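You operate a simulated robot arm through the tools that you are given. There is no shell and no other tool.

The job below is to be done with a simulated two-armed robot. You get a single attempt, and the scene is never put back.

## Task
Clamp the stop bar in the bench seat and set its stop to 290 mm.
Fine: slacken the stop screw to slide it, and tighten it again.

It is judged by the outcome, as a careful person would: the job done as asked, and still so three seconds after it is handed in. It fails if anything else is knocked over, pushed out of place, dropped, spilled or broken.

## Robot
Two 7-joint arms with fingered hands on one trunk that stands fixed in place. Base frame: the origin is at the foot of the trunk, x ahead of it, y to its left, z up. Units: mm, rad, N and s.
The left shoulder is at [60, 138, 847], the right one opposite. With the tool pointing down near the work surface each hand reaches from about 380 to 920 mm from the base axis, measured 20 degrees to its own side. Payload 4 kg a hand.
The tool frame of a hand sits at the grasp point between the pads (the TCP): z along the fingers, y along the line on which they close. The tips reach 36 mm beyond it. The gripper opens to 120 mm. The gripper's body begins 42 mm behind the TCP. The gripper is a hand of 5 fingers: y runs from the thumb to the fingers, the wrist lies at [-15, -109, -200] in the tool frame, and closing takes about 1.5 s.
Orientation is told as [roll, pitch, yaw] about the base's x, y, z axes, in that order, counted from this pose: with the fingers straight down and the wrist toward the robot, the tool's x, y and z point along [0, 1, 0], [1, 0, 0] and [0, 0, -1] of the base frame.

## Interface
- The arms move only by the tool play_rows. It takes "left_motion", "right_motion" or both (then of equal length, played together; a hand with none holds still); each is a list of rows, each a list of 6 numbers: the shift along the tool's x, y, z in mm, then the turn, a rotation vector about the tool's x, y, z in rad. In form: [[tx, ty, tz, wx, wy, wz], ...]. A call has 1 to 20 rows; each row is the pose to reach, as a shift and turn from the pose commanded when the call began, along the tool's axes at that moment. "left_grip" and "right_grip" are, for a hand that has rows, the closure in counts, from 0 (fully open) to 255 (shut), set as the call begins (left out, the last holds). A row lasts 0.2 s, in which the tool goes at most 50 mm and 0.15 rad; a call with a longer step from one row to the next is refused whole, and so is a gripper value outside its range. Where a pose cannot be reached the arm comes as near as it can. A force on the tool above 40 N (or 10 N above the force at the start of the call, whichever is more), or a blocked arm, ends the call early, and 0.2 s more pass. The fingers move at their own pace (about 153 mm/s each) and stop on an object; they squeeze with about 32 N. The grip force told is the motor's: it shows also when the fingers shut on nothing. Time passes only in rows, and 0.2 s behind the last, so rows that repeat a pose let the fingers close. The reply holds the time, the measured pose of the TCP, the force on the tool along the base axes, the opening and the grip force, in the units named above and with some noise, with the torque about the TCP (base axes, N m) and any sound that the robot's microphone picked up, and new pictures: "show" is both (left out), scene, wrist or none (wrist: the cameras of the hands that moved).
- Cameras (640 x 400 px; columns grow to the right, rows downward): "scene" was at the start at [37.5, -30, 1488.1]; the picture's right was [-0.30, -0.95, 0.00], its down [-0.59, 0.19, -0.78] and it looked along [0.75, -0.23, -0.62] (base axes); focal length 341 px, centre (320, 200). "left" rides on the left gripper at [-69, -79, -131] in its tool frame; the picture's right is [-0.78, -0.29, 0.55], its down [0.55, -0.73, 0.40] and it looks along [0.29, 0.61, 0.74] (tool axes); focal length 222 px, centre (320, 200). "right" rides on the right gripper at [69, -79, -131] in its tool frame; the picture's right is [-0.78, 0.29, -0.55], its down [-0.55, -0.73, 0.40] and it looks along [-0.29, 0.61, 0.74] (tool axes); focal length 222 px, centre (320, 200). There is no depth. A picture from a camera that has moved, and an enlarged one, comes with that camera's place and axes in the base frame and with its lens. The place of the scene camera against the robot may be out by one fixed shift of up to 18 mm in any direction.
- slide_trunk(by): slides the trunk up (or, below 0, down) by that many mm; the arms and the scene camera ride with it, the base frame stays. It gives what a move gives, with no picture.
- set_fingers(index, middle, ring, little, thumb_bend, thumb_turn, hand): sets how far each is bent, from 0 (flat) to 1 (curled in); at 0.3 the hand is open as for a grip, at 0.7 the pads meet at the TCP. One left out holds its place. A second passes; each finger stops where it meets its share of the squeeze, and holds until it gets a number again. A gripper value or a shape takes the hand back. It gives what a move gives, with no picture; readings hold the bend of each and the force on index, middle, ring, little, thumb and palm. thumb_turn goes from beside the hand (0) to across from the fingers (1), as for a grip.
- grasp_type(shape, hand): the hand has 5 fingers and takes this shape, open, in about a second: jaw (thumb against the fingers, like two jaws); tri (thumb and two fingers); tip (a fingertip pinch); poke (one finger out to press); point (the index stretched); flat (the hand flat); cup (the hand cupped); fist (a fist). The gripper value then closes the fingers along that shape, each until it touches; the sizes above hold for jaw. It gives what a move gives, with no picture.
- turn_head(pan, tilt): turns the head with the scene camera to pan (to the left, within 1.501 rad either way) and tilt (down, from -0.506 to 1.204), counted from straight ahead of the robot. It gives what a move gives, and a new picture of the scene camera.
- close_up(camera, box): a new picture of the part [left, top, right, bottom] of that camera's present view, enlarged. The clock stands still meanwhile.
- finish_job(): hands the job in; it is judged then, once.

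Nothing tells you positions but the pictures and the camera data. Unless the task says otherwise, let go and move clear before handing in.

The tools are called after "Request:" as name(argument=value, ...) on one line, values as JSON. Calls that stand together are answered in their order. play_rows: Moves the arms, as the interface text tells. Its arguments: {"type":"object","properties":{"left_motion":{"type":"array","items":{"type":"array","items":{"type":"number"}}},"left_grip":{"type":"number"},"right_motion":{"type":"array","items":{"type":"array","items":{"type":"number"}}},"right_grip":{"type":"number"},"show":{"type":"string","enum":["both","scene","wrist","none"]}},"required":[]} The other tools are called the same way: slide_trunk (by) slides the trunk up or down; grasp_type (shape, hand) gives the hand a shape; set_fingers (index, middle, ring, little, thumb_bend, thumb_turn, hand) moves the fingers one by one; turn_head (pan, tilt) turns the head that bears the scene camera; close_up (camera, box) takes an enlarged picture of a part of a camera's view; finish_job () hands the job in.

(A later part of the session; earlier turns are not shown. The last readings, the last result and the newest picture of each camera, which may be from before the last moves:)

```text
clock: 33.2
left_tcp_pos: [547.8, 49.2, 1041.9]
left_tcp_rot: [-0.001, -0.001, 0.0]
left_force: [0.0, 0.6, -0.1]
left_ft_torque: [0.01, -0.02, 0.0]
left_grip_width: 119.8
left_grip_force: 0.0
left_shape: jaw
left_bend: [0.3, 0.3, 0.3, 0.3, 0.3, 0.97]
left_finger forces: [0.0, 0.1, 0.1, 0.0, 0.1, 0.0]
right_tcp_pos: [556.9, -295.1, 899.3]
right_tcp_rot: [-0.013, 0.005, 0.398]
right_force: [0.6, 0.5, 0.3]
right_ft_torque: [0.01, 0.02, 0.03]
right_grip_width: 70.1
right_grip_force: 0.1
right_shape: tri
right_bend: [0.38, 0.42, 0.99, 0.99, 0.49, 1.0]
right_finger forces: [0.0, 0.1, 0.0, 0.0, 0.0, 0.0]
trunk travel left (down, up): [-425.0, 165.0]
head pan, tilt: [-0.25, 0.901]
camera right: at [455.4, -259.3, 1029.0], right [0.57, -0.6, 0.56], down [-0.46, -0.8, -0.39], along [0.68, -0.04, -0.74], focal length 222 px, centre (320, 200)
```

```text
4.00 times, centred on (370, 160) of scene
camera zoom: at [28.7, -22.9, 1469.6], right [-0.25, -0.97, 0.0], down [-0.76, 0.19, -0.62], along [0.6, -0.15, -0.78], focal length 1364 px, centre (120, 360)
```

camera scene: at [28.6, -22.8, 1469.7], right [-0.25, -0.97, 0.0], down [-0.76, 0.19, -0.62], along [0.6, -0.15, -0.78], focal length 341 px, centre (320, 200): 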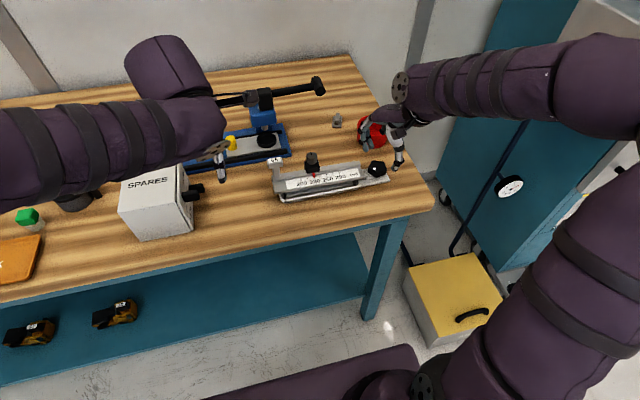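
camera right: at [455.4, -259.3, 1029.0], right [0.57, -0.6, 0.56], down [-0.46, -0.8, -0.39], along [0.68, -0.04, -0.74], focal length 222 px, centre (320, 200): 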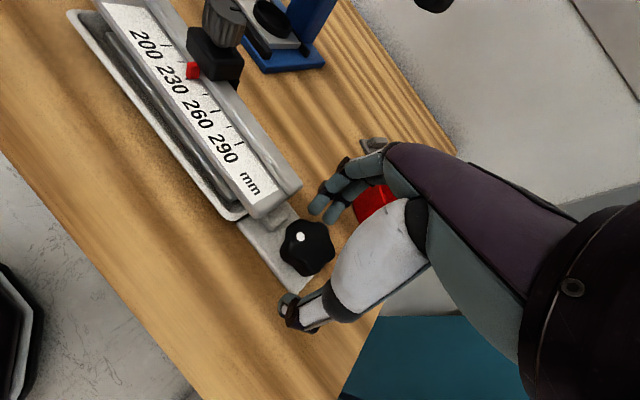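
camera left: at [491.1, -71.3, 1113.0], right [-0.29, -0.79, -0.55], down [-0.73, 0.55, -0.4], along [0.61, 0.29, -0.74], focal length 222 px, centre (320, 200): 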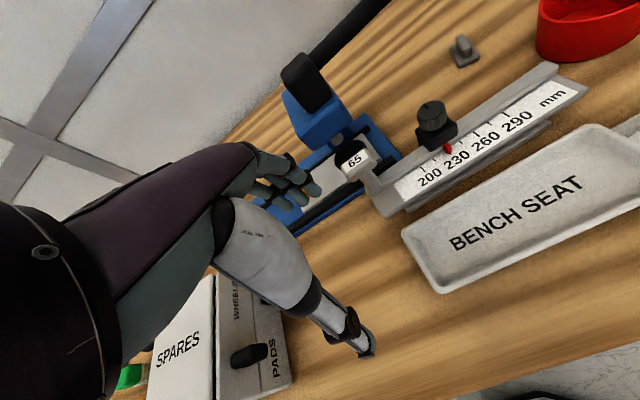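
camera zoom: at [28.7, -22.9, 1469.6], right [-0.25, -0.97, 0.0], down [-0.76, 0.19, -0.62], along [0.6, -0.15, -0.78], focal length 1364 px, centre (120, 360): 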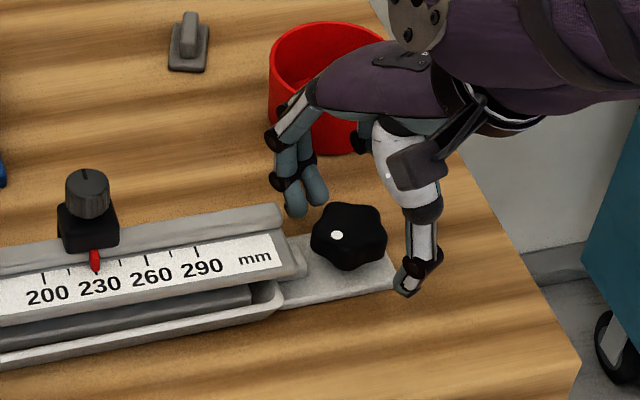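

The knob is centred between fingers and thumb. I'm closing on it.

Request:
play_rows(right_motion=[[0, 0, 0, 0, 0, 0], [0, 0, 0, 0, 0, 0], [0, 0, 0, 0, 0, 0], [0, 0, 0, 0, 0, 0], [0, 0, 0, 0, 0, 0], [0, 0, 0, 0, 0, 0]], right_grip=255, show="wrist")

Request:
close_up(camera="scene", box=[320, 110, 420, 210])

```text
clock: 34.6
left_tcp_pos: [547.9, 50.1, 1041.6]
left_tcp_rot: [0.001, 0.002, 0.001]
left_force: [0.2, 0.2, 0.2]
left_ft_torque: [0.06, -0.01, 0.01]
left_grip_width: 119.8
left_grip_force: 0.0
left_shape: jaw
left_bend: [0.3, 0.3, 0.3, 0.3, 0.3, 0.97]
left_finger forces: [0.0, 0.1, 0.0, 0.0, 0.0, 0.0]
right_tcp_pos: [556.0, -293.7, 899.8]
right_tcp_rot: [-0.013, 0.007, 0.398]
right_force: [-0.3, -1.4, -3.5]
right_ft_torque: [-0.05, -0.01, 0.02]
right_grip_width: 33.1
right_grip_force: 31.8
right_shape: tri
right_bend: [0.5, 0.57, 1.0, 1.0, 0.68, 1.0]
right_finger forces: [14.4, 14.2, 0.0, 0.1, 27.7, 0.0]
trunk travel left (down, up): [-425.0, 165.0]
head pan, tilt: [-0.25, 0.901]
camera right: at [455.5, -259.5, 1028.9], right [0.57, -0.6, 0.55], down [-0.46, -0.8, -0.39], along [0.67, -0.04, -0.74], focal length 222 px, centre (320, 200)
```

right: 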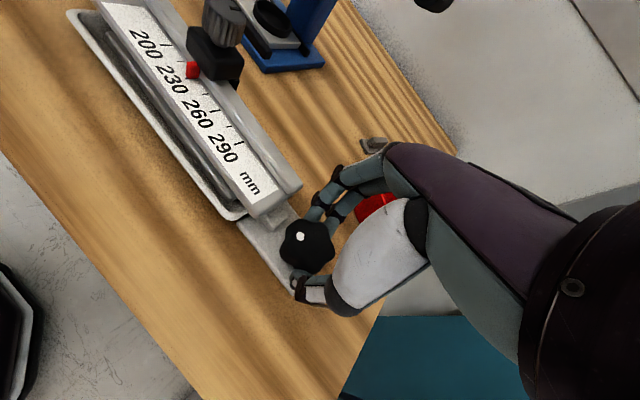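

```text
4.00 times, centred on (370, 160) of scene
camera zoom: at [28.9, -23.1, 1469.6], right [-0.25, -0.97, 0.0], down [-0.76, 0.19, -0.62], along [0.6, -0.15, -0.78], focal length 1364 px, centre (120, 360)
```

zoom: 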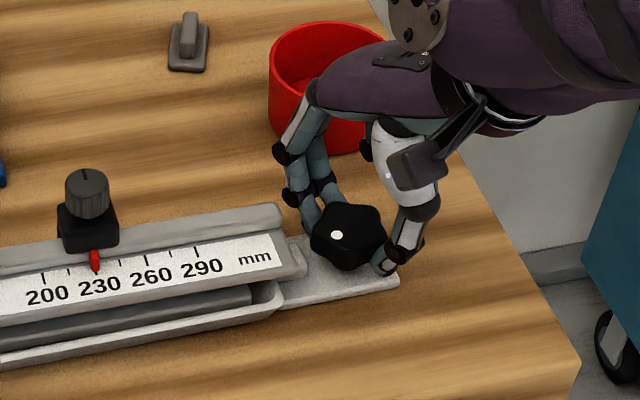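

The knob is gripped evenly. I'm turning it clockwise 1.2 rad while watching torque and listening.

Request:
play_rows(right_motion=[[0, 0, 0, 0, 0, 0.12], [0, 0, 0, 0, 0, 0.24], [0, 0, 0, 0, 0, 0.36], [0, 0, 0, 0, 0, 0.48], [0, 0, 0, 0, 0, 0.6], [0, 0, 0, 0, 0, 0.72], [0, 0, 0, 0, 0, 0.84], [0, 0, 0, 0, 0, 0.96], [0, 0, 0, 0, 0, 1.08], [0, 0, 0, 0, 0, 1.2]], show="wrist")

Request:
close_up(camera="scene", box=[320, 110, 420, 210])

```text
clock: 35.6
left_tcp_pos: [547.7, 47.3, 1042.6]
left_tcp_rot: [-0.001, -0.001, 0.0]
left_force: [0.4, 0.6, 0.8]
left_ft_torque: [-0.06, -0.02, 0.01]
left_grip_width: 119.7
left_grip_force: 0.0
left_shape: jaw
left_bend: [0.3, 0.3, 0.3, 0.3, 0.3, 0.97]
left_finger forces: [0.0, 0.0, 0.0, 0.1, 0.0, 0.0]
right_tcp_pos: [549.2, -316.9, 892.9]
right_tcp_rot: [-0.027, 0.026, -0.082]
right_force: [5.7, -18.7, -10.8]
right_ft_torque: [-0.43, -0.01, -0.26]
right_grip_width: 17.4
right_grip_force: 32.4
right_shape: tri
right_bend: [0.74, 0.75, 1.0, 1.0, 0.79, 1.0]
right_finger forces: [14.3, 0.1, 0.1, 0.1, 21.7, 0.0]
trunk travel left (down, up): [-425.0, 165.0]
head pan, tilt: [-0.25, 0.901]
stopped in row 4 (right hand): the force on the tool passed its limit at 53 N (the readings are from after the stop); the commanded pose is now the measured one
camera right: at [478.3, -237.4, 1022.3], right [0.24, -0.79, 0.56], down [-0.79, -0.5, -0.36], along [0.57, -0.35, -0.74], focal length 222 px, centre (320, 200)
```

right: 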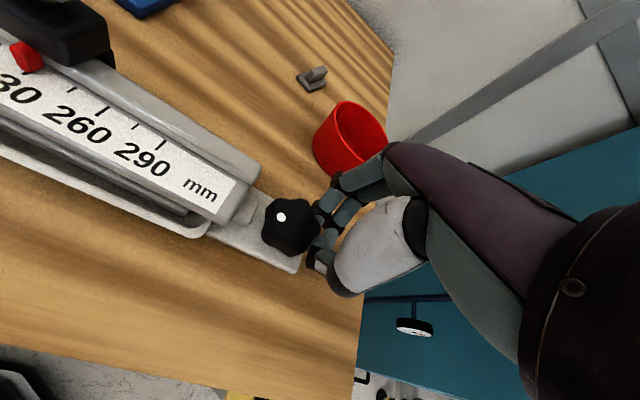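

```text
4.00 times, centred on (370, 160) of scene
camera zoom: at [29.8, -24.7, 1469.2], right [-0.25, -0.97, 0.0], down [-0.76, 0.2, -0.62], along [0.6, -0.15, -0.78], focal length 1364 px, centre (120, 360)
```

zoom: 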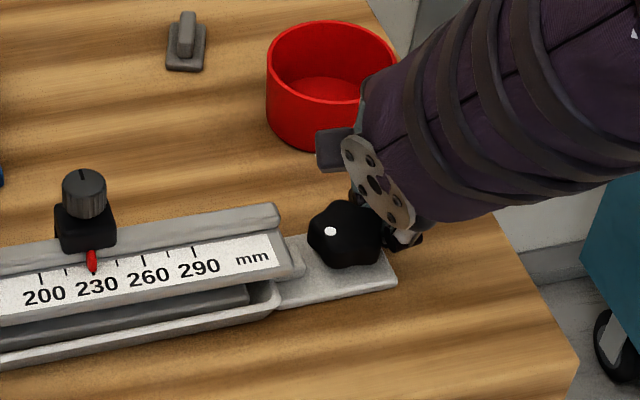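

The hand slipped off sideways at 53 N, and the knob hardly turned. I'm opening and rising, then I'll test in free air whether the arm itself can follow this yaw.

Request:
play_rows(right_motion=[[0, 0, 0, 0, 0, 0], [0, 0, 0, 0, 0, 0], [0, 0, 0, 0, 0, 0], [0, 0, -20, 0, 0, 0], [0, 0, -60, 0, 0, 0]], right_grip=90, show="none")

Request:
close_up(camera="scene", box=[320, 110, 420, 210])

Request:
close_up(camera="right", box=[130, 140, 370, 380])

```text
clock: 36.8
left_tcp_pos: [546.9, 49.0, 1042.7]
left_tcp_rot: [0.001, -0.002, 0.0]
left_force: [-0.6, 0.3, 0.6]
left_ft_torque: [0.02, -0.02, 0.04]
left_grip_width: 120.0
left_grip_force: 0.2
left_shape: jaw
left_bend: [0.3, 0.3, 0.3, 0.3, 0.3, 0.97]
left_finger forces: [0.0, 0.0, 0.1, 0.0, 0.0, 0.1]
right_tcp_pos: [551.0, -310.6, 954.8]
right_tcp_rot: [-0.023, 0.021, -0.074]
right_force: [0.0, -0.8, 0.5]
right_ft_torque: [0.03, -0.01, 0.02]
right_grip_width: 77.5
right_grip_force: 0.1
right_shape: tri
right_bend: [0.36, 0.4, 0.99, 0.99, 0.44, 1.0]
right_finger forces: [0.1, 0.1, 0.0, 0.0, 0.0, 0.0]
trunk travel left (down, up): [-425.0, 165.0]
head pan, tilt: [-0.25, 0.901]
```

```text
4.00 times, centred on (370, 160) of scene
camera zoom: at [28.3, -22.9, 1469.6], right [-0.25, -0.97, 0.0], down [-0.76, 0.19, -0.62], along [0.6, -0.15, -0.78], focal length 1364 px, centre (120, 360)
```

zoom: 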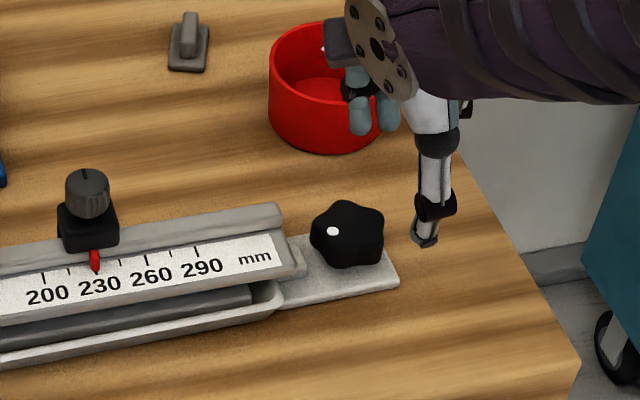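

```text
1.67 times, centred on (250, 260) of right
camera zoom: at [479.9, -232.4, 1084.1], right [0.25, -0.79, 0.56], down [-0.78, -0.5, -0.37], along [0.57, -0.35, -0.74], focal length 370 px, centre (437, 100)
```

zoom: 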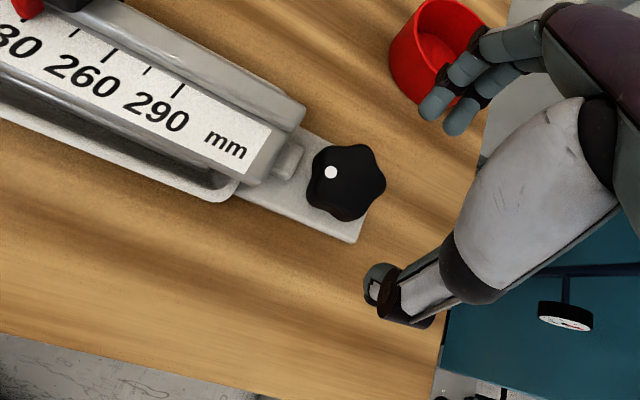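

The knob did turn a little clockwise: its dot has moved. Now the free-air yaw test toward about -0.9.

Request:
play_rows(right_motion=[[0, 0, 0, 0, 0, 0.14], [0, 0, 0, 0, 0, 0.28], [0, 0, 0, 0, 0, 0.42], [0, 0, 0, 0, 0, 0.56], [0, 0, 0, 0, 0, 0.7], [0, 0, 0, 0, 0, 0.84], [0, 0, 0, 0, 0, 0.84]], show="scene")

```text
clock: 38.4
left_tcp_pos: [547.6, 49.7, 1042.4]
left_tcp_rot: [-0.001, -0.001, -0.002]
left_force: [0.1, -0.2, 0.6]
left_ft_torque: [0.01, -0.01, -0.02]
left_grip_width: 119.8
left_grip_force: 0.1
left_shape: jaw
left_bend: [0.3, 0.3, 0.3, 0.3, 0.3, 0.97]
left_finger forces: [0.1, 0.1, 0.0, 0.1, 0.0, 0.0]
right_tcp_pos: [549.9, -310.7, 955.0]
right_tcp_rot: [-0.031, -0.005, -0.916]
right_force: [-0.7, 1.0, -0.3]
right_ft_torque: [-0.02, -0.01, 0.01]
right_grip_width: 77.3
right_grip_force: 0.2
right_shape: tri
right_bend: [0.36, 0.4, 0.99, 0.99, 0.44, 1.0]
right_finger forces: [0.0, 0.1, 0.1, 0.0, 0.0, 0.0]
trunk travel left (down, up): [-425.0, 165.0]
head pan, tilt: [-0.25, 0.901]
camera scene: at [28.7, -22.9, 1469.6], right [-0.25, -0.97, 0.0], down [-0.76, 0.19, -0.62], along [0.6, -0.15, -0.78], focal length 341 px, centre (320, 200)
```

scene: 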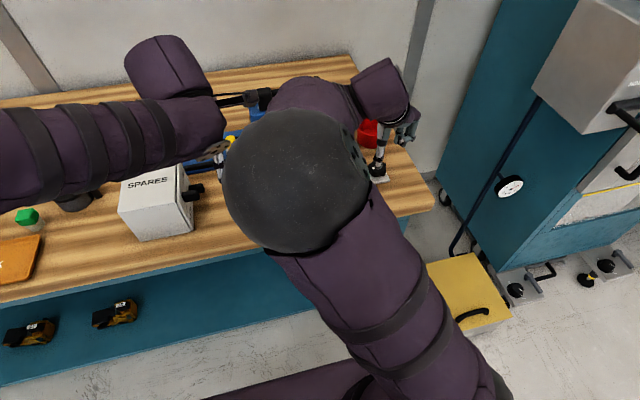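

The arm can reach that yaw, but the elbow swings far across, so I'll work in the 0.3–1.6 yaw range instead. I'm returning to yaw ≈0.4 and looking closely at the knob's lobes to plan a form-fitting grip.

Request:
play_rows(right_motion=[[0, 0, -6, 0, 0, -0.14], [0, 0, -12, 0, 0, -0.28], [0, 0, -18, 0, 0, -0.42], [0, 0, -20, 0, 0, -0.56], [0, 0, -20, 0, 0, -0.7], [0, 0, -20, 0, 0, -0.84], [0, 0, -20, 0, 0, -0.98], [0, 0, -20, 0, 0, -1.12], [0, 0, -20, 0, 0, -1.26], [0, 0, -20, 0, 0, -1.32], [0, 0, -20, 0, 0, -1.32]], show="scene")

Request:
close_up(camera="right", box=[200, 180, 340, 300])

Request:
close_up(camera="scene", box=[350, 145, 406, 180])

```text
clock: 40.8
left_tcp_pos: [547.5, 49.6, 1041.9]
left_tcp_rot: [-0.002, 0.001, 0.001]
left_force: [0.3, -0.6, 0.4]
left_ft_torque: [-0.03, 0.0, -0.02]
left_grip_width: 119.5
left_grip_force: 0.0
left_shape: jaw
left_bend: [0.3, 0.3, 0.3, 0.3, 0.3, 0.97]
left_finger forces: [0.0, 0.0, 0.0, 0.0, 0.0, 0.0]
right_tcp_pos: [551.2, -310.4, 973.8]
right_tcp_rot: [-0.011, 0.028, 0.406]
right_force: [0.1, 0.0, 0.4]
right_ft_torque: [-0.01, -0.02, 0.0]
right_grip_width: 77.4
right_grip_force: 0.0
right_shape: tri
right_bend: [0.36, 0.4, 0.99, 0.99, 0.44, 1.0]
right_finger forces: [0.1, 0.1, 0.0, 0.0, 0.1, 0.0]
trunk travel left (down, up): [-425.0, 165.0]
head pan, tilt: [-0.25, 0.901]
camera scene: at [28.7, -22.9, 1469.6], right [-0.25, -0.97, 0.0], down [-0.76, 0.19, -0.62], along [0.6, -0.15, -0.78], focal length 341 px, centre (320, 200)
```

scene: 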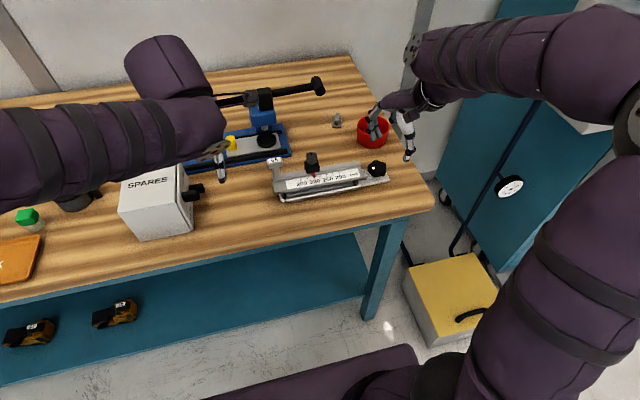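

```text
3.33 times, centred on (270, 240) of right
camera zoom: at [453.6, -274.1, 1105.4], right [0.59, -0.59, 0.55], down [-0.47, -0.8, -0.37], along [0.66, -0.04, -0.75], focal length 740 px, centre (487, 67)
```

zoom: 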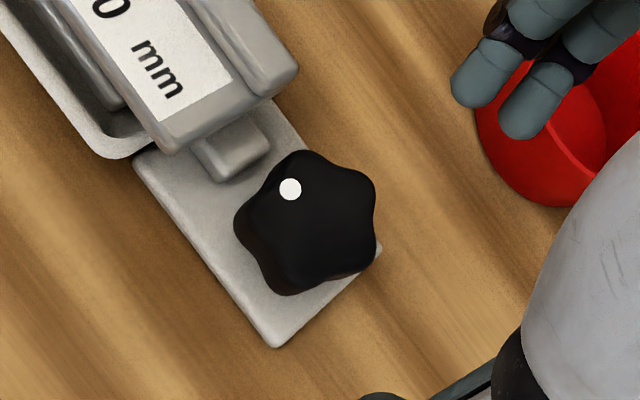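

```text
11.43 times, centred on (378, 162) of scene
camera zoom: at [28.7, -22.9, 1469.6], right [-0.25, -0.97, 0.0], down [-0.76, 0.19, -0.62], along [0.6, -0.15, -0.78], focal length 3898 px, centre (-343, 629)
```

zoom: 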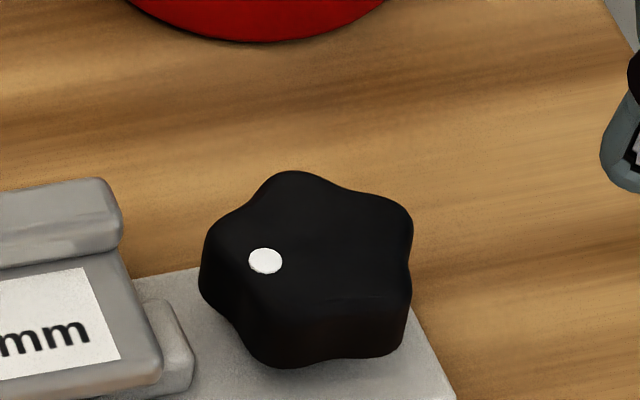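

Now I can see the five lobes: they sit at about -4°, 68°, 140°, and so on around (555.5, -291.5). The jaw blocks the +y side. I'll grip at yaw ≈ -0.07, with the two fingers straddling the +x lobe and the thumb in the opposite valley, and turn from there.

Request:
play_rows(right_motion=[[4, 3, 6, 0, 0, 0.12], [8, 6, 12, 0, 0, 0.24], [12, 9, 18, 0, 0, 0.36], [15.7, 11.4, 24, 0, 0, 0.476], [15.7, 11.4, 24, 0, 0, 0.476]], right_grip=118, show="none")

Request:
close_up(camera="scene", box=[330, 110, 420, 190])

Request:
close_up(camera="right", box=[180, 180, 380, 340])

```text
clock: 42.0
left_tcp_pos: [547.3, 49.5, 1042.4]
left_tcp_rot: [0.003, 0.0, 0.0]
left_force: [0.8, 0.8, -1.5]
left_ft_torque: [0.01, 0.01, -0.02]
left_grip_width: 119.8
left_grip_force: 0.1
left_shape: jaw
left_bend: [0.3, 0.3, 0.3, 0.3, 0.3, 0.97]
left_finger forces: [0.1, 0.0, 0.0, 0.0, 0.1, 0.0]
right_tcp_pos: [553.1, -292.7, 949.7]
right_tcp_rot: [-0.026, 0.021, -0.069]
right_force: [-0.1, -0.2, -0.8]
right_ft_torque: [0.01, 0.0, -0.02]
right_grip_width: 64.5
right_grip_force: 0.0
right_shape: tri
right_bend: [0.4, 0.44, 0.99, 0.99, 0.52, 1.0]
right_finger forces: [0.0, 0.1, 0.1, 0.0, 0.0, 0.0]
trunk travel left (down, up): [-425.0, 165.0]
head pan, tilt: [-0.25, 0.901]
```

```text
5.00 times, centred on (375, 150) of scene
camera zoom: at [28.7, -23.1, 1469.6], right [-0.25, -0.97, 0.0], down [-0.76, 0.19, -0.62], along [0.6, -0.15, -0.78], focal length 1706 px, centre (45, 450)
```

zoom: 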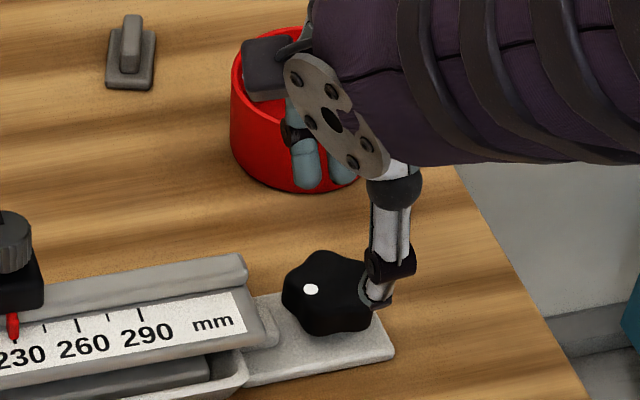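

```text
2.50 times, centred on (280, 260) of right
camera zoom: at [483.0, -213.9, 1078.7], right [0.25, -0.79, 0.56], down [-0.78, -0.51, -0.37], along [0.57, -0.35, -0.74], focal length 555 px, centre (420, 50)
```

zoom: 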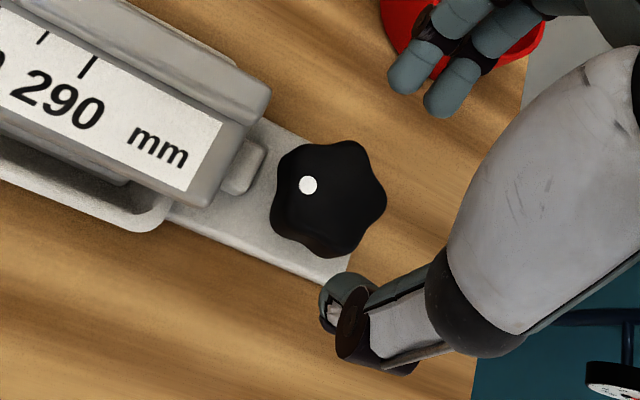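

I'm correcting the small tilt and a 2 mm offset, then descending around the knob and closing.

Request:
play_rows(right_motion=[[1.1, 2.4, 0, -0.021, 0.026, 0], [1.1, 2.4, 18, -0.021, 0.026, 0], [1.1, 2.4, 36, -0.021, 0.026, 0], [1.1, 2.4, 46, -0.021, 0.026, 0], [1.1, 2.4, 52, -0.021, 0.026, 0], [1.1, 2.4, 52, -0.021, 0.026, 0]], show="none")

Request:
close_up(camera="right", box=[180, 180, 380, 340])

```text
clock: 43.4
left_tcp_pos: [546.8, 48.3, 1042.5]
left_tcp_rot: [0.001, -0.001, -0.002]
left_force: [0.8, -0.4, 0.0]
left_ft_torque: [0.01, 0.0, 0.01]
left_grip_width: 119.5
left_grip_force: 0.1
left_shape: jaw
left_bend: [0.3, 0.3, 0.3, 0.3, 0.3, 0.97]
left_finger forces: [0.0, 0.1, 0.0, 0.0, 0.0, 0.0]
right_tcp_pos: [555.0, -292.5, 897.9]
right_tcp_rot: [0.002, -0.001, -0.071]
right_force: [-0.6, 0.2, 0.7]
right_ft_torque: [-0.01, 0.01, 0.02]
right_grip_width: 65.1
right_grip_force: 0.1
right_shape: tri
right_bend: [0.4, 0.44, 0.99, 0.99, 0.52, 1.0]
right_finger forces: [0.0, 0.0, 0.1, 0.0, 0.1, 0.0]
trunk travel left (down, up): [-425.0, 165.0]
head pan, tilt: [-0.25, 0.901]
```

```text
2.50 times, centred on (280, 260) of right
camera zoom: at [481.7, -217.0, 1028.1], right [0.24, -0.8, 0.55], down [-0.77, -0.5, -0.4], along [0.59, -0.33, -0.74], focal length 555 px, centre (420, 50)
```

zoom: 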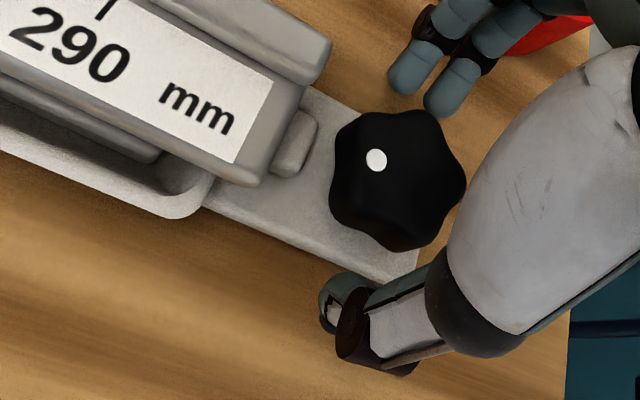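

The lobe sits roughly 10° further clockwise than my fingers, so I'll add 0.12 rad of yaw and then close.

Request:
play_rows(right_motion=[[0, 0, 0, 0, 0, 0.12], [0, 0, 0, 0, 0, 0.12]], show="none")

Request:
play_rows(right_motion=[[0, 0, 0, 0, 0, 0], [0, 0, 0, 0, 0, 0], [0, 0, 0, 0, 0, 0], [0, 0, 0, 0, 0, 0], [0, 0, 0, 0, 0, 0], [0, 0, 0, 0, 0, 0]], right_grip=255, show="none")

Request:
close_up(camera="right", box=[180, 180, 380, 340])

Request:
close_up(camera="scene", box=[330, 110, 420, 190])

```text
clock: 44.0
left_tcp_pos: [548.5, 49.9, 1041.6]
left_tcp_rot: [0.0, 0.001, 0.002]
left_force: [0.2, 0.8, 0.4]
left_ft_torque: [0.0, 0.0, 0.01]
left_grip_width: 119.8
left_grip_force: 0.0
left_shape: jaw
left_bend: [0.3, 0.3, 0.3, 0.3, 0.3, 0.97]
left_finger forces: [0.1, 0.1, 0.1, 0.0, 0.0, 0.1]
right_tcp_pos: [556.9, -291.9, 898.3]
right_tcp_rot: [-0.002, 0.001, -0.189]
right_force: [-0.1, -0.7, -0.9]
right_ft_torque: [-0.02, -0.02, -0.04]
right_grip_width: 64.8
right_grip_force: 0.1
right_shape: tri
right_bend: [0.4, 0.44, 0.99, 0.99, 0.52, 1.0]
right_finger forces: [0.0, 0.0, 0.1, 0.0, 0.1, 0.0]
trunk travel left (down, up): [-425.0, 165.0]
head pan, tilt: [-0.25, 0.901]
```

```text
clock: 45.4
left_tcp_pos: [547.8, 49.0, 1043.5]
left_tcp_rot: [0.001, 0.0, 0.0]
left_force: [0.0, 0.2, 0.6]
left_ft_torque: [0.04, 0.0, -0.02]
left_grip_width: 119.9
left_grip_force: 0.0
left_shape: jaw
left_bend: [0.3, 0.3, 0.3, 0.3, 0.3, 0.97]
left_finger forces: [0.0, 0.0, 0.1, 0.0, 0.1, 0.1]
right_tcp_pos: [555.5, -291.0, 897.6]
right_tcp_rot: [-0.001, 0.001, -0.192]
right_force: [-1.8, 0.9, -5.5]
right_ft_torque: [0.0, 0.16, -0.04]
right_grip_width: 33.9
right_grip_force: 32.1
right_shape: tri
right_bend: [0.54, 0.58, 1.0, 1.0, 0.67, 1.0]
right_finger forces: [14.6, 13.4, 0.0, 0.0, 30.2, 0.0]
trunk travel left (down, up): [-425.0, 165.0]
head pan, tilt: [-0.25, 0.901]
```

```text
2.50 times, centred on (280, 260) of right
camera zoom: at [491.2, -208.4, 1028.0], right [0.14, -0.83, 0.55], down [-0.83, -0.4, -0.4], along [0.55, -0.4, -0.74], focal length 555 px, centre (420, 50)
```

zoom: 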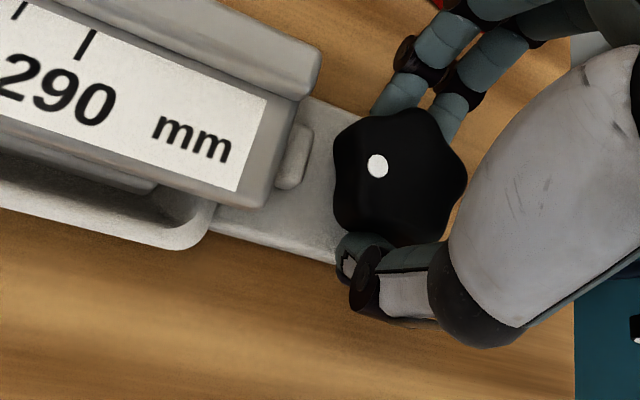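

```text
5.00 times, centred on (375, 150) of scene
camera zoom: at [28.9, -23.0, 1469.6], right [-0.25, -0.97, 0.0], down [-0.76, 0.19, -0.62], along [0.6, -0.15, -0.78], focal length 1706 px, centre (45, 450)
```

zoom: 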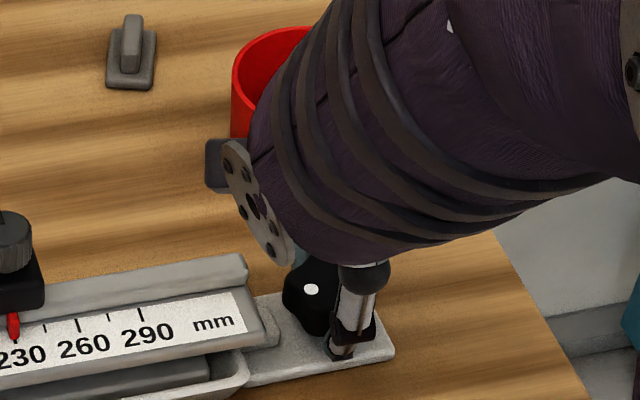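

The fingers straddle the lobe and the thumb opposes them. I'm turning clockwise slowly, 0.25 rad first.

Request:
play_rows(right_motion=[[0, 0, 0, 0, 0, 0.05], [0, 0, 0, 0, 0, 0.1], [0, 0, 0, 0, 0, 0.15], [0, 0, 0, 0, 0, 0.2], [0, 0, 0, 0, 0, 0.25], [0, 0, 0, 0, 0, 0.25]], show="none")

Request:
close_up(camera="right", box=[180, 180, 380, 340])

```text
clock: 46.8
left_tcp_pos: [548.0, 50.0, 1043.1]
left_tcp_rot: [0.001, -0.001, 0.0]
left_force: [-0.4, -0.2, -0.1]
left_ft_torque: [0.01, 0.01, 0.03]
left_grip_width: 119.5
left_grip_force: 0.1
left_shape: jaw
left_bend: [0.3, 0.3, 0.3, 0.3, 0.3, 0.97]
left_finger forces: [0.1, 0.0, 0.1, 0.0, 0.0, 0.1]
right_tcp_pos: [555.6, -291.3, 898.2]
right_tcp_rot: [0.002, 0.001, -0.44]
right_force: [-2.3, 1.9, -5.9]
right_ft_torque: [0.11, 0.13, 0.0]
right_grip_width: 33.6
right_grip_force: 33.1
right_shape: tri
right_bend: [0.73, 0.58, 1.0, 1.0, 0.67, 1.0]
right_finger forces: [14.9, 13.9, 0.1, 0.0, 30.9, 0.0]
trunk travel left (down, up): [-425.0, 165.0]
head pan, tilt: [-0.25, 0.901]
```

```text
2.50 times, centred on (280, 260) of right
camera zoom: at [513.8, -194.6, 1027.8], right [-0.07, -0.83, 0.55], down [-0.9, -0.18, -0.4], along [0.43, -0.52, -0.74], focal length 555 px, centre (420, 50)
```

zoom: 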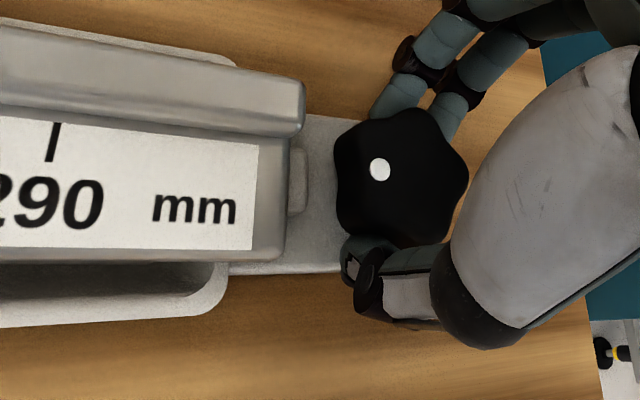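

The knob turns with the hand and the jaw is moving in. I'm continuing clockwise another 0.5 rad.

Request:
play_rows(right_motion=[[0, 0, 0, 0, 0, 0.06], [0, 0, 0, 0, 0, 0.12], [0, 0, 0, 0, 0, 0.18], [0, 0, 0, 0, 0, 0.24], [0, 0, 0, 0, 0, 0.3], [0, 0, 0, 0, 0, 0.36], [0, 0, 0, 0, 0, 0.42], [0, 0, 0, 0, 0, 0.5], [0, 0, 0, 0, 0, 0.5]], show="none")

Request:
close_up(camera="right", box=[180, 180, 380, 340])

```text
clock: 48.8
left_tcp_pos: [547.2, 49.6, 1042.1]
left_tcp_rot: [-0.001, 0.001, -0.001]
left_force: [0.2, -0.2, -0.9]
left_ft_torque: [-0.01, 0.01, 0.01]
left_grip_width: 119.9
left_grip_force: 0.1
left_shape: jaw
left_bend: [0.3, 0.3, 0.3, 0.3, 0.3, 0.97]
left_finger forces: [0.1, 0.0, 0.0, 0.0, 0.0, 0.0]
right_tcp_pos: [556.3, -291.2, 897.2]
right_tcp_rot: [0.001, 0.001, -0.94]
right_force: [-1.6, 0.7, -5.1]
right_ft_torque: [0.09, 0.1, 0.02]
right_grip_width: 33.3
right_grip_force: 31.9
right_shape: tri
right_bend: [0.73, 0.57, 1.0, 1.0, 0.67, 1.0]
right_finger forces: [13.9, 14.6, 0.0, 0.1, 30.0, 0.0]
trunk travel left (down, up): [-425.0, 165.0]
head pan, tilt: [-0.25, 0.901]
```

```text
2.50 times, centred on (280, 260) of right
camera zoom: at [565.2, -186.1, 1027.3], right [-0.46, -0.7, 0.55], down [-0.88, 0.27, -0.4], along [0.13, -0.66, -0.74], focal length 555 px, centre (420, 50)
```

zoom: 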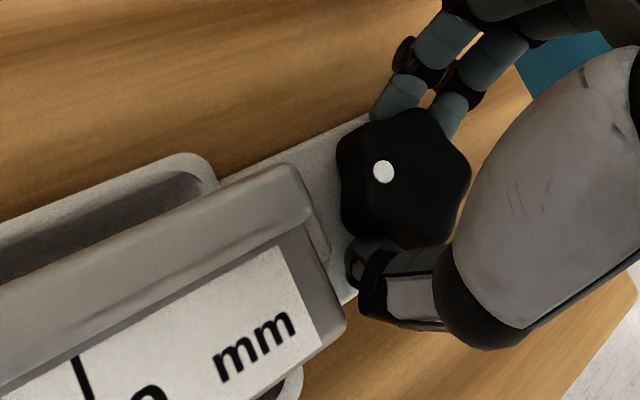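

That works, with no resistance so far after about 0.75 rad. I'm continuing another 0.35 rad; the thumb still has room.

Request:
play_rows(right_motion=[[0, 0, 0, 0, 0, 0.06], [0, 0, 0, 0, 0, 0.12], [0, 0, 0, 0, 0, 0.18], [0, 0, 0, 0, 0, 0.24], [0, 0, 0, 0, 0, 0.3], [0, 0, 0, 0, 0, 0.36], [0, 0, 0, 0, 0, 0.36]], show="both")

Request:
close_up(camera="right", box=[180, 180, 380, 340])

```text
clock: 50.4
left_tcp_pos: [547.6, 51.8, 1041.4]
left_tcp_rot: [-0.001, 0.0, 0.0]
left_force: [0.0, 0.9, -0.9]
left_ft_torque: [0.0, 0.0, 0.01]
left_grip_width: 119.6
left_grip_force: 0.1
left_shape: jaw
left_bend: [0.3, 0.3, 0.3, 0.3, 0.3, 0.97]
left_finger forces: [0.0, 0.0, 0.0, 0.0, 0.1, 0.0]
right_tcp_pos: [558.4, -291.1, 897.4]
right_tcp_rot: [0.0, 0.001, -1.298]
right_force: [6.9, 6.1, -6.0]
right_ft_torque: [0.33, -0.09, 0.35]
right_grip_width: 31.8
right_grip_force: 31.8
right_shape: tri
right_bend: [0.73, 0.57, 1.0, 1.0, 0.67, 1.0]
right_finger forces: [15.4, 13.7, 0.1, 0.0, 45.9, 0.1]
trunk travel left (down, up): [-425.0, 165.0]
head pan, tilt: [-0.25, 0.901]
camera scene: at [29.8, -22.3, 1469.6], right [-0.25, -0.97, 0.0], down [-0.76, 0.19, -0.62], along [0.6, -0.15, -0.78], focal length 341 px, centre (320, 200)
camera right: at [602.4, -196.1, 1027.3], right [-0.68, -0.49, 0.55], down [-0.73, 0.56, -0.4], along [-0.11, -0.67, -0.74], focal length 222 px, centre (320, 200)
```

scene: 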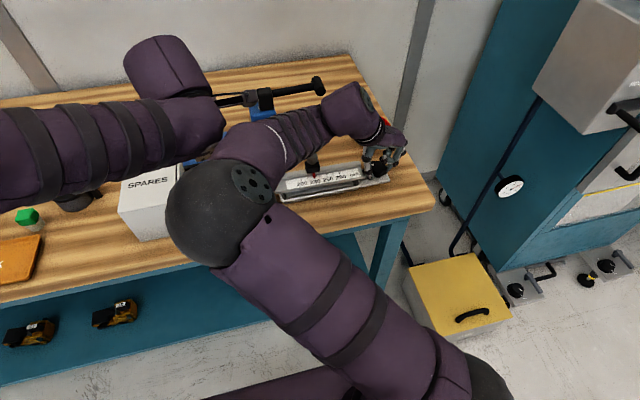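
right: 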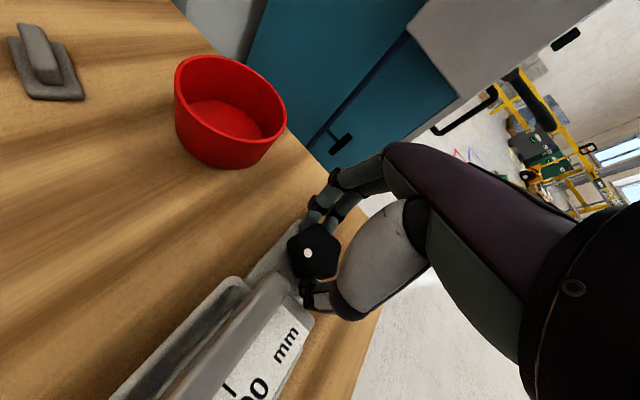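

```text
2.50 times, centred on (280, 260) of right
camera zoom: at [602.4, -196.1, 1027.3], right [-0.68, -0.49, 0.55], down [-0.73, 0.56, -0.4], along [-0.11, -0.67, -0.74], focal length 555 px, centre (420, 50)
```

zoom: 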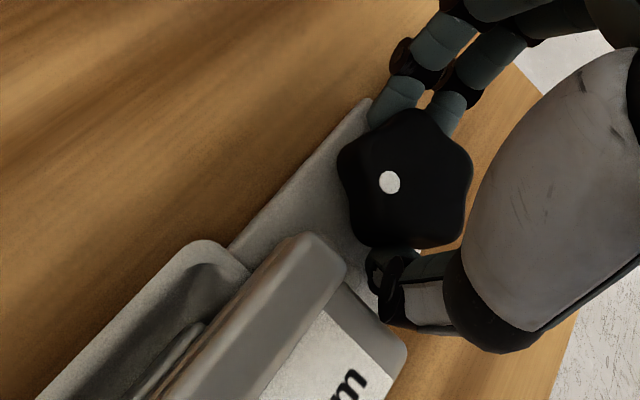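

Thumb force rose to 46 N with 0.35 N·m of torque. Either the clamp is biting or the thumb is at the bar's end. I'm opening just a little and rising straight up to inspect.

Request:
play_rows(right_motion=[[0, 0, 0, 0, 0, 0], [0, 0, 0, 0, 0, 0], [0, 0, -10, 0, 0, 0], [0, 0, -30, 0, 0, 0], [0, 0, -60, 0, 0, 0], [0, 0, -80, 0, 0, 0]], right_grip=155, show="wrist")

Request:
close_up(camera="right", box=[160, 160, 400, 360])

```text
clock: 51.8
left_tcp_pos: [547.6, 49.0, 1041.9]
left_tcp_rot: [0.0, 0.0, 0.0]
left_force: [0.3, 0.2, 0.2]
left_ft_torque: [0.0, 0.01, -0.02]
left_grip_width: 119.6
left_grip_force: 0.0
left_shape: jaw
left_bend: [0.3, 0.3, 0.3, 0.3, 0.3, 0.97]
left_finger forces: [0.1, 0.1, 0.0, 0.1, 0.1, 0.1]
right_tcp_pos: [555.5, -291.1, 979.0]
right_tcp_rot: [0.001, -0.001, -1.299]
right_force: [0.6, -0.2, 0.3]
right_ft_torque: [-0.01, 0.01, -0.01]
right_grip_width: 47.0
right_grip_force: 0.0
right_shape: tri
right_bend: [0.47, 0.5, 0.99, 0.99, 0.65, 1.0]
right_finger forces: [0.1, 0.1, 0.0, 0.0, 0.0, 0.0]
trunk travel left (down, up): [-425.0, 165.0]
head pan, tilt: [-0.25, 0.901]
camera right: at [601.7, -196.9, 1107.7], right [-0.68, -0.49, 0.55], down [-0.73, 0.56, -0.4], along [-0.11, -0.67, -0.74], focal length 222 px, centre (320, 200)
```

right: 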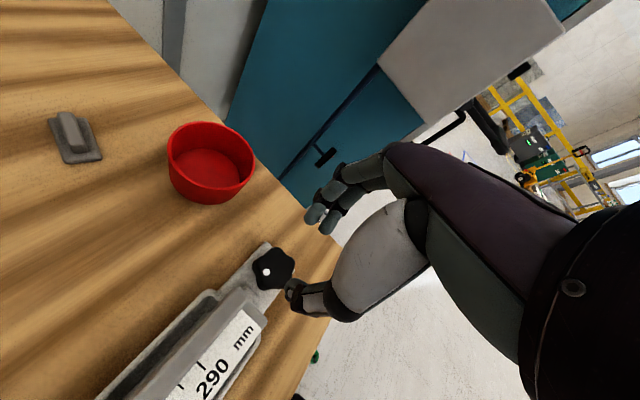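

```text
2.00 times, centred on (280, 260) of right
camera zoom: at [601.7, -196.9, 1107.7], right [-0.68, -0.49, 0.55], down [-0.73, 0.56, -0.4], along [-0.11, -0.67, -0.74], focal length 444 px, centre (400, 80)
```

zoom: 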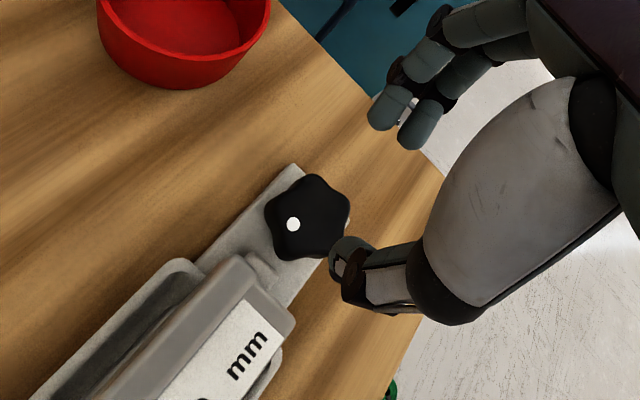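

The next lobe pair now sits at yaw ≈ -0.04. I'm swinging back to it at this height, then re-gripping for another clockwise stroke.

Request:
play_rows(right_motion=[[0, 0, 0, 0, 0, -0.14], [0, 0, 0, 0, 0, -0.28], [0, 0, 0, 0, 0, -0.42], [0, 0, 0, 0, 0, -0.56], [0, 0, 0, 0, 0, -0.7], [0, 0, 0, 0, 0, -0.84], [0, 0, 0, 0, 0, -0.98], [0, 0, 0, 0, 0, -1.12], [0, 0, 0, 0, 0, -1.257], [0, 0, 0, 0, 0, -1.257]], right_grip=118, show="wrist")

Request:
close_up(camera="scene", box=[330, 130, 420, 190])

Request:
close_up(camera="right", box=[160, 160, 400, 360])

```text
clock: 54.0
left_tcp_pos: [547.9, 50.8, 1042.7]
left_tcp_rot: [0.001, 0.001, 0.001]
left_force: [0.7, 0.4, -0.6]
left_ft_torque: [0.01, 0.02, -0.02]
left_grip_width: 119.3
left_grip_force: 0.1
left_shape: jaw
left_bend: [0.3, 0.3, 0.3, 0.3, 0.3, 0.97]
left_finger forces: [0.1, 0.0, 0.0, 0.1, 0.0, 0.1]
right_tcp_pos: [556.0, -290.5, 978.6]
right_tcp_rot: [0.0, 0.002, -0.04]
right_force: [0.7, 0.1, 0.5]
right_ft_torque: [0.0, -0.01, -0.01]
right_grip_width: 64.0
right_grip_force: 0.1
right_shape: tri
right_bend: [0.4, 0.44, 0.99, 0.99, 0.53, 1.0]
right_finger forces: [0.0, 0.0, 0.0, 0.0, 0.0, 0.1]
trunk travel left (down, up): [-425.0, 165.0]
head pan, tilt: [-0.25, 0.901]
camera right: at [479.0, -218.7, 1107.7], right [0.26, -0.8, 0.55], down [-0.76, -0.52, -0.4], along [0.6, -0.31, -0.74], focal length 222 px, centre (320, 200)
```

right: 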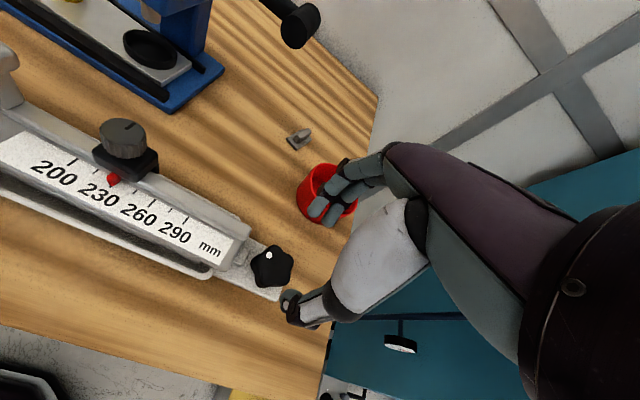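

```text
6.67 times, centred on (375, 160) of scene
camera zoom: at [28.7, -22.7, 1469.6], right [-0.25, -0.97, 0.0], down [-0.76, 0.19, -0.62], along [0.6, -0.15, -0.78], focal length 2274 px, centre (-47, 467)
```

zoom: 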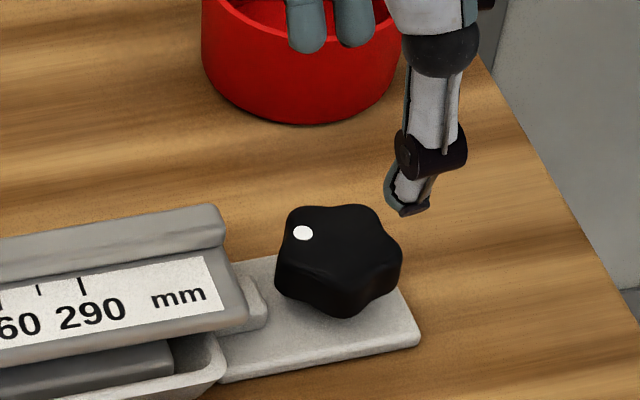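

```text
2.00 times, centred on (280, 260) of right
camera zoom: at [479.0, -218.7, 1107.7], right [0.26, -0.8, 0.55], down [-0.76, -0.52, -0.4], along [0.6, -0.31, -0.74], focal length 444 px, centre (400, 80)
```

zoom: 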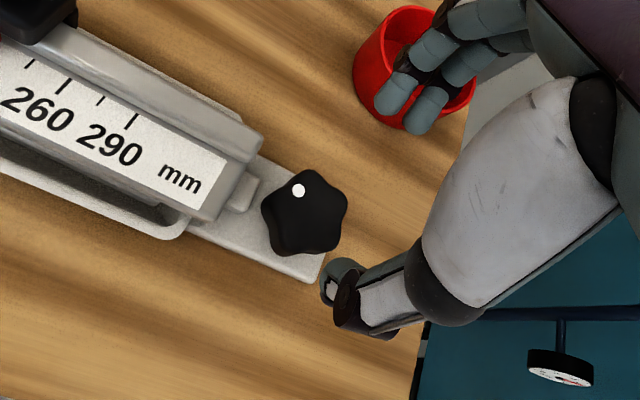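

The dot shows the knob turned only about 45°. It slipped in my fingers at the end, which suggests the clamp has started to bite. Its lobe is now near yaw +0.2, so I'll re-grip there and tighten firmly.

Request:
play_rows(right_motion=[[-0.5, 0, 20, 0, 0, -0.12], [-0.5, 0, 45, 0, 0, -0.24], [-0.5, 0, 65, 0, 0, -0.24], [-0.5, 0, 76, 0, 0, -0.24], [-0.5, 0, 82, 0, 0, -0.24], [-0.5, 0, 82, 0, 0, -0.24]], show="none")

Request:
play_rows(right_motion=[[0, 0, 0, 0, 0, 0], [0, 0, 0, 0, 0, 0], [0, 0, 0, 0, 0, 0], [0, 0, 0, 0, 0, 0], [0, 0, 0, 0, 0, 0], [0, 0, 0, 0, 0, 0]], right_grip=255, show="none")

Request:
close_up(camera="right", box=[180, 180, 380, 340])

```text
clock: 55.4
left_tcp_pos: [546.7, 49.4, 1040.2]
left_tcp_rot: [0.0, 0.001, 0.001]
left_force: [0.4, 0.0, -0.7]
left_ft_torque: [-0.03, 0.02, -0.01]
left_grip_width: 120.0
left_grip_force: 0.1
left_shape: jaw
left_bend: [0.3, 0.3, 0.3, 0.3, 0.3, 0.97]
left_finger forces: [0.0, 0.0, 0.0, 0.0, 0.0, 0.0]
right_tcp_pos: [555.0, -291.8, 896.3]
right_tcp_rot: [0.002, 0.0, 0.197]
right_force: [0.0, 0.0, -1.1]
right_ft_torque: [0.03, 0.02, -0.01]
right_grip_width: 64.4
right_grip_force: 0.0
right_shape: tri
right_bend: [0.4, 0.44, 0.99, 0.99, 0.53, 1.0]
right_finger forces: [0.0, 0.0, 0.1, 0.0, 0.0, 0.0]
trunk travel left (down, up): [-425.0, 165.0]
head pan, tilt: [-0.25, 0.901]
```

```text
clock: 56.8
left_tcp_pos: [548.4, 49.7, 1042.9]
left_tcp_rot: [0.0, 0.0, -0.001]
left_force: [0.9, 0.0, 0.5]
left_ft_torque: [-0.01, 0.02, 0.01]
left_grip_width: 119.8
left_grip_force: 0.0
left_shape: jaw
left_bend: [0.3, 0.3, 0.3, 0.3, 0.3, 0.97]
left_finger forces: [0.0, 0.0, 0.0, 0.1, 0.0, 0.0]
right_tcp_pos: [555.3, -294.0, 895.7]
right_tcp_rot: [0.003, 0.003, 0.197]
right_force: [-6.8, -0.6, -19.7]
right_ft_torque: [-0.02, 0.32, 0.02]
right_grip_width: 28.8
right_grip_force: 32.0
right_shape: tri
right_bend: [0.54, 0.6, 1.0, 1.0, 0.69, 1.0]
right_finger forces: [14.6, 12.9, 0.0, 0.0, 30.6, 0.0]
trunk travel left (down, up): [-425.0, 165.0]
head pan, tilt: [-0.25, 0.901]
```

```text
2.50 times, centred on (280, 260) of right
camera zoom: at [463.7, -241.0, 1025.1], right [0.44, -0.71, 0.54], down [-0.61, -0.68, -0.4], along [0.65, -0.16, -0.74], focal length 555 px, centre (420, 50)
```

zoom: 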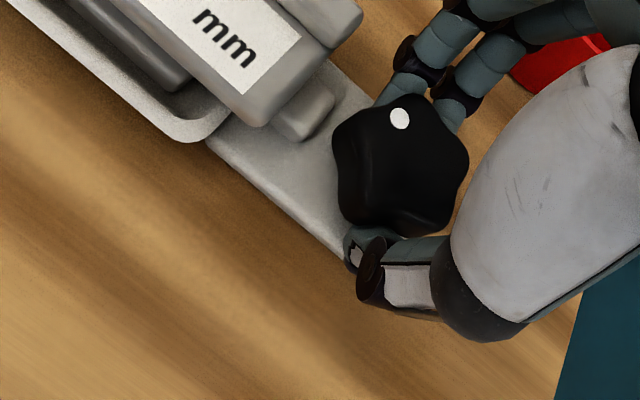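

Gripped with the fingers nested on the lobe. I'm turning clockwise in slow steps; the dot's place in the hand view will show any slip.

Request:
play_rows(right_motion=[[0, 0, 0, 0, 0, 0.06], [0, 0, 0, 0, 0, 0.12], [0, 0, 0, 0, 0, 0.18], [0, 0, 0, 0, 0, 0.24], [0, 0, 0, 0, 0, 0.3], [0, 0, 0, 0, 0, 0.36], [0, 0, 0, 0, 0, 0.42], [0, 0, 0, 0, 0, 0.48]], show="none")

Request:
close_up(camera="right", box=[180, 180, 380, 340])

```text
clock: 58.6
left_tcp_pos: [548.6, 49.2, 1043.6]
left_tcp_rot: [0.001, 0.0, 0.002]
left_force: [-0.2, 0.1, -0.7]
left_ft_torque: [-0.02, -0.01, 0.01]
left_grip_width: 119.5
left_grip_force: 0.1
left_shape: jaw
left_bend: [0.3, 0.3, 0.3, 0.3, 0.3, 0.97]
left_finger forces: [0.1, 0.0, 0.0, 0.0, 0.1, 0.0]
right_tcp_pos: [553.6, -292.2, 894.1]
right_tcp_rot: [0.002, 0.002, -0.285]
right_force: [-11.0, 0.7, -17.2]
right_ft_torque: [0.09, 0.44, 0.07]
right_grip_width: 28.2
right_grip_force: 31.7
right_shape: tri
right_bend: [0.56, 0.61, 1.0, 1.0, 0.68, 1.0]
right_finger forces: [14.0, 12.9, 0.1, 0.0, 32.6, 0.0]
trunk travel left (down, up): [-425.0, 165.0]
head pan, tilt: [-0.25, 0.901]
```

```text
2.50 times, centred on (280, 260) of right
camera zoom: at [498.6, -203.2, 1024.9], right [0.06, -0.84, 0.55], down [-0.86, -0.32, -0.4], along [0.51, -0.45, -0.74], focal length 555 px, centre (420, 50)
```

zoom: 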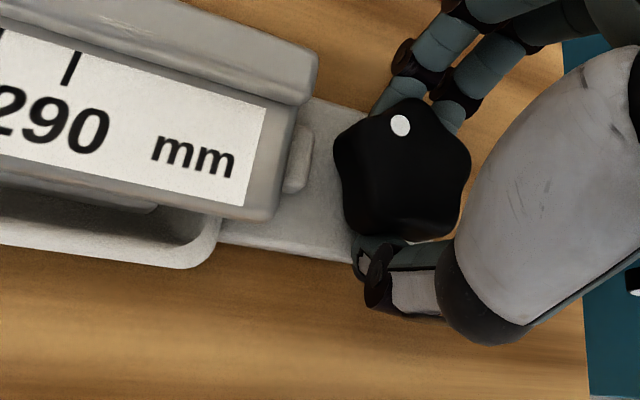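

The knob follows the hand with little torque, so it isn't tight yet. I'm continuing this stroke another 0.55 rad.

Request:
play_rows(right_motion=[[0, 0, 0, 0, 0, 0.06], [0, 0, 0, 0, 0, 0.12], [0, 0, 0, 0, 0, 0.18], [0, 0, 0, 0, 0, 0.24], [0, 0, 0, 0, 0, 0.3], [0, 0, 0, 0, 0, 0.36], [0, 0, 0, 0, 0, 0.42], [0, 0, 0, 0, 0, 0.48], [0, 0, 0, 0, 0, 0.55]], show="none")

Request:
close_up(camera="right", box=[180, 180, 380, 340])

```text
clock: 60.6
left_tcp_pos: [546.4, 49.2, 1043.1]
left_tcp_rot: [0.0, -0.001, 0.0]
left_force: [-0.5, -0.4, -0.5]
left_ft_torque: [0.01, 0.01, -0.01]
left_grip_width: 119.7
left_grip_force: 0.0
left_shape: jaw
left_bend: [0.3, 0.3, 0.3, 0.3, 0.3, 0.97]
left_finger forces: [0.0, 0.0, 0.1, 0.1, 0.0, 0.0]
right_tcp_pos: [555.3, -292.0, 894.7]
right_tcp_rot: [-0.001, 0.003, -0.835]
right_force: [-13.3, 7.7, -20.4]
right_ft_torque: [0.42, 0.42, 0.04]
right_grip_width: 28.0
right_grip_force: 32.5
right_shape: tri
right_bend: [0.56, 0.61, 1.0, 1.0, 0.68, 1.0]
right_finger forces: [13.8, 13.3, 0.1, 0.0, 34.2, 0.0]
trunk travel left (down, up): [-425.0, 165.0]
head pan, tilt: [-0.25, 0.901]
```

```text
2.50 times, centred on (280, 260) of right
camera zoom: at [553.2, -186.5, 1024.7], right [-0.38, -0.74, 0.55], down [-0.9, 0.18, -0.4], along [0.2, -0.64, -0.74], focal length 555 px, centre (420, 50)
```

zoom: 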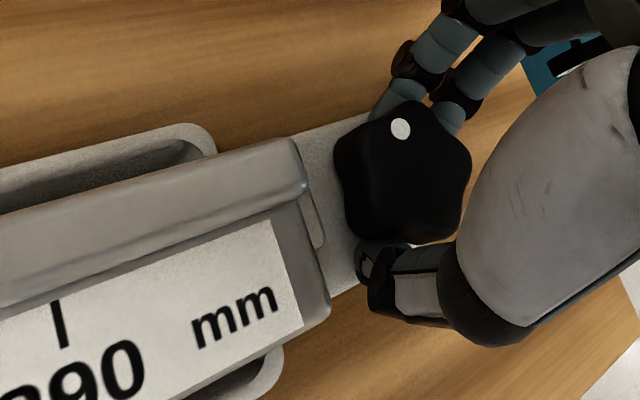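

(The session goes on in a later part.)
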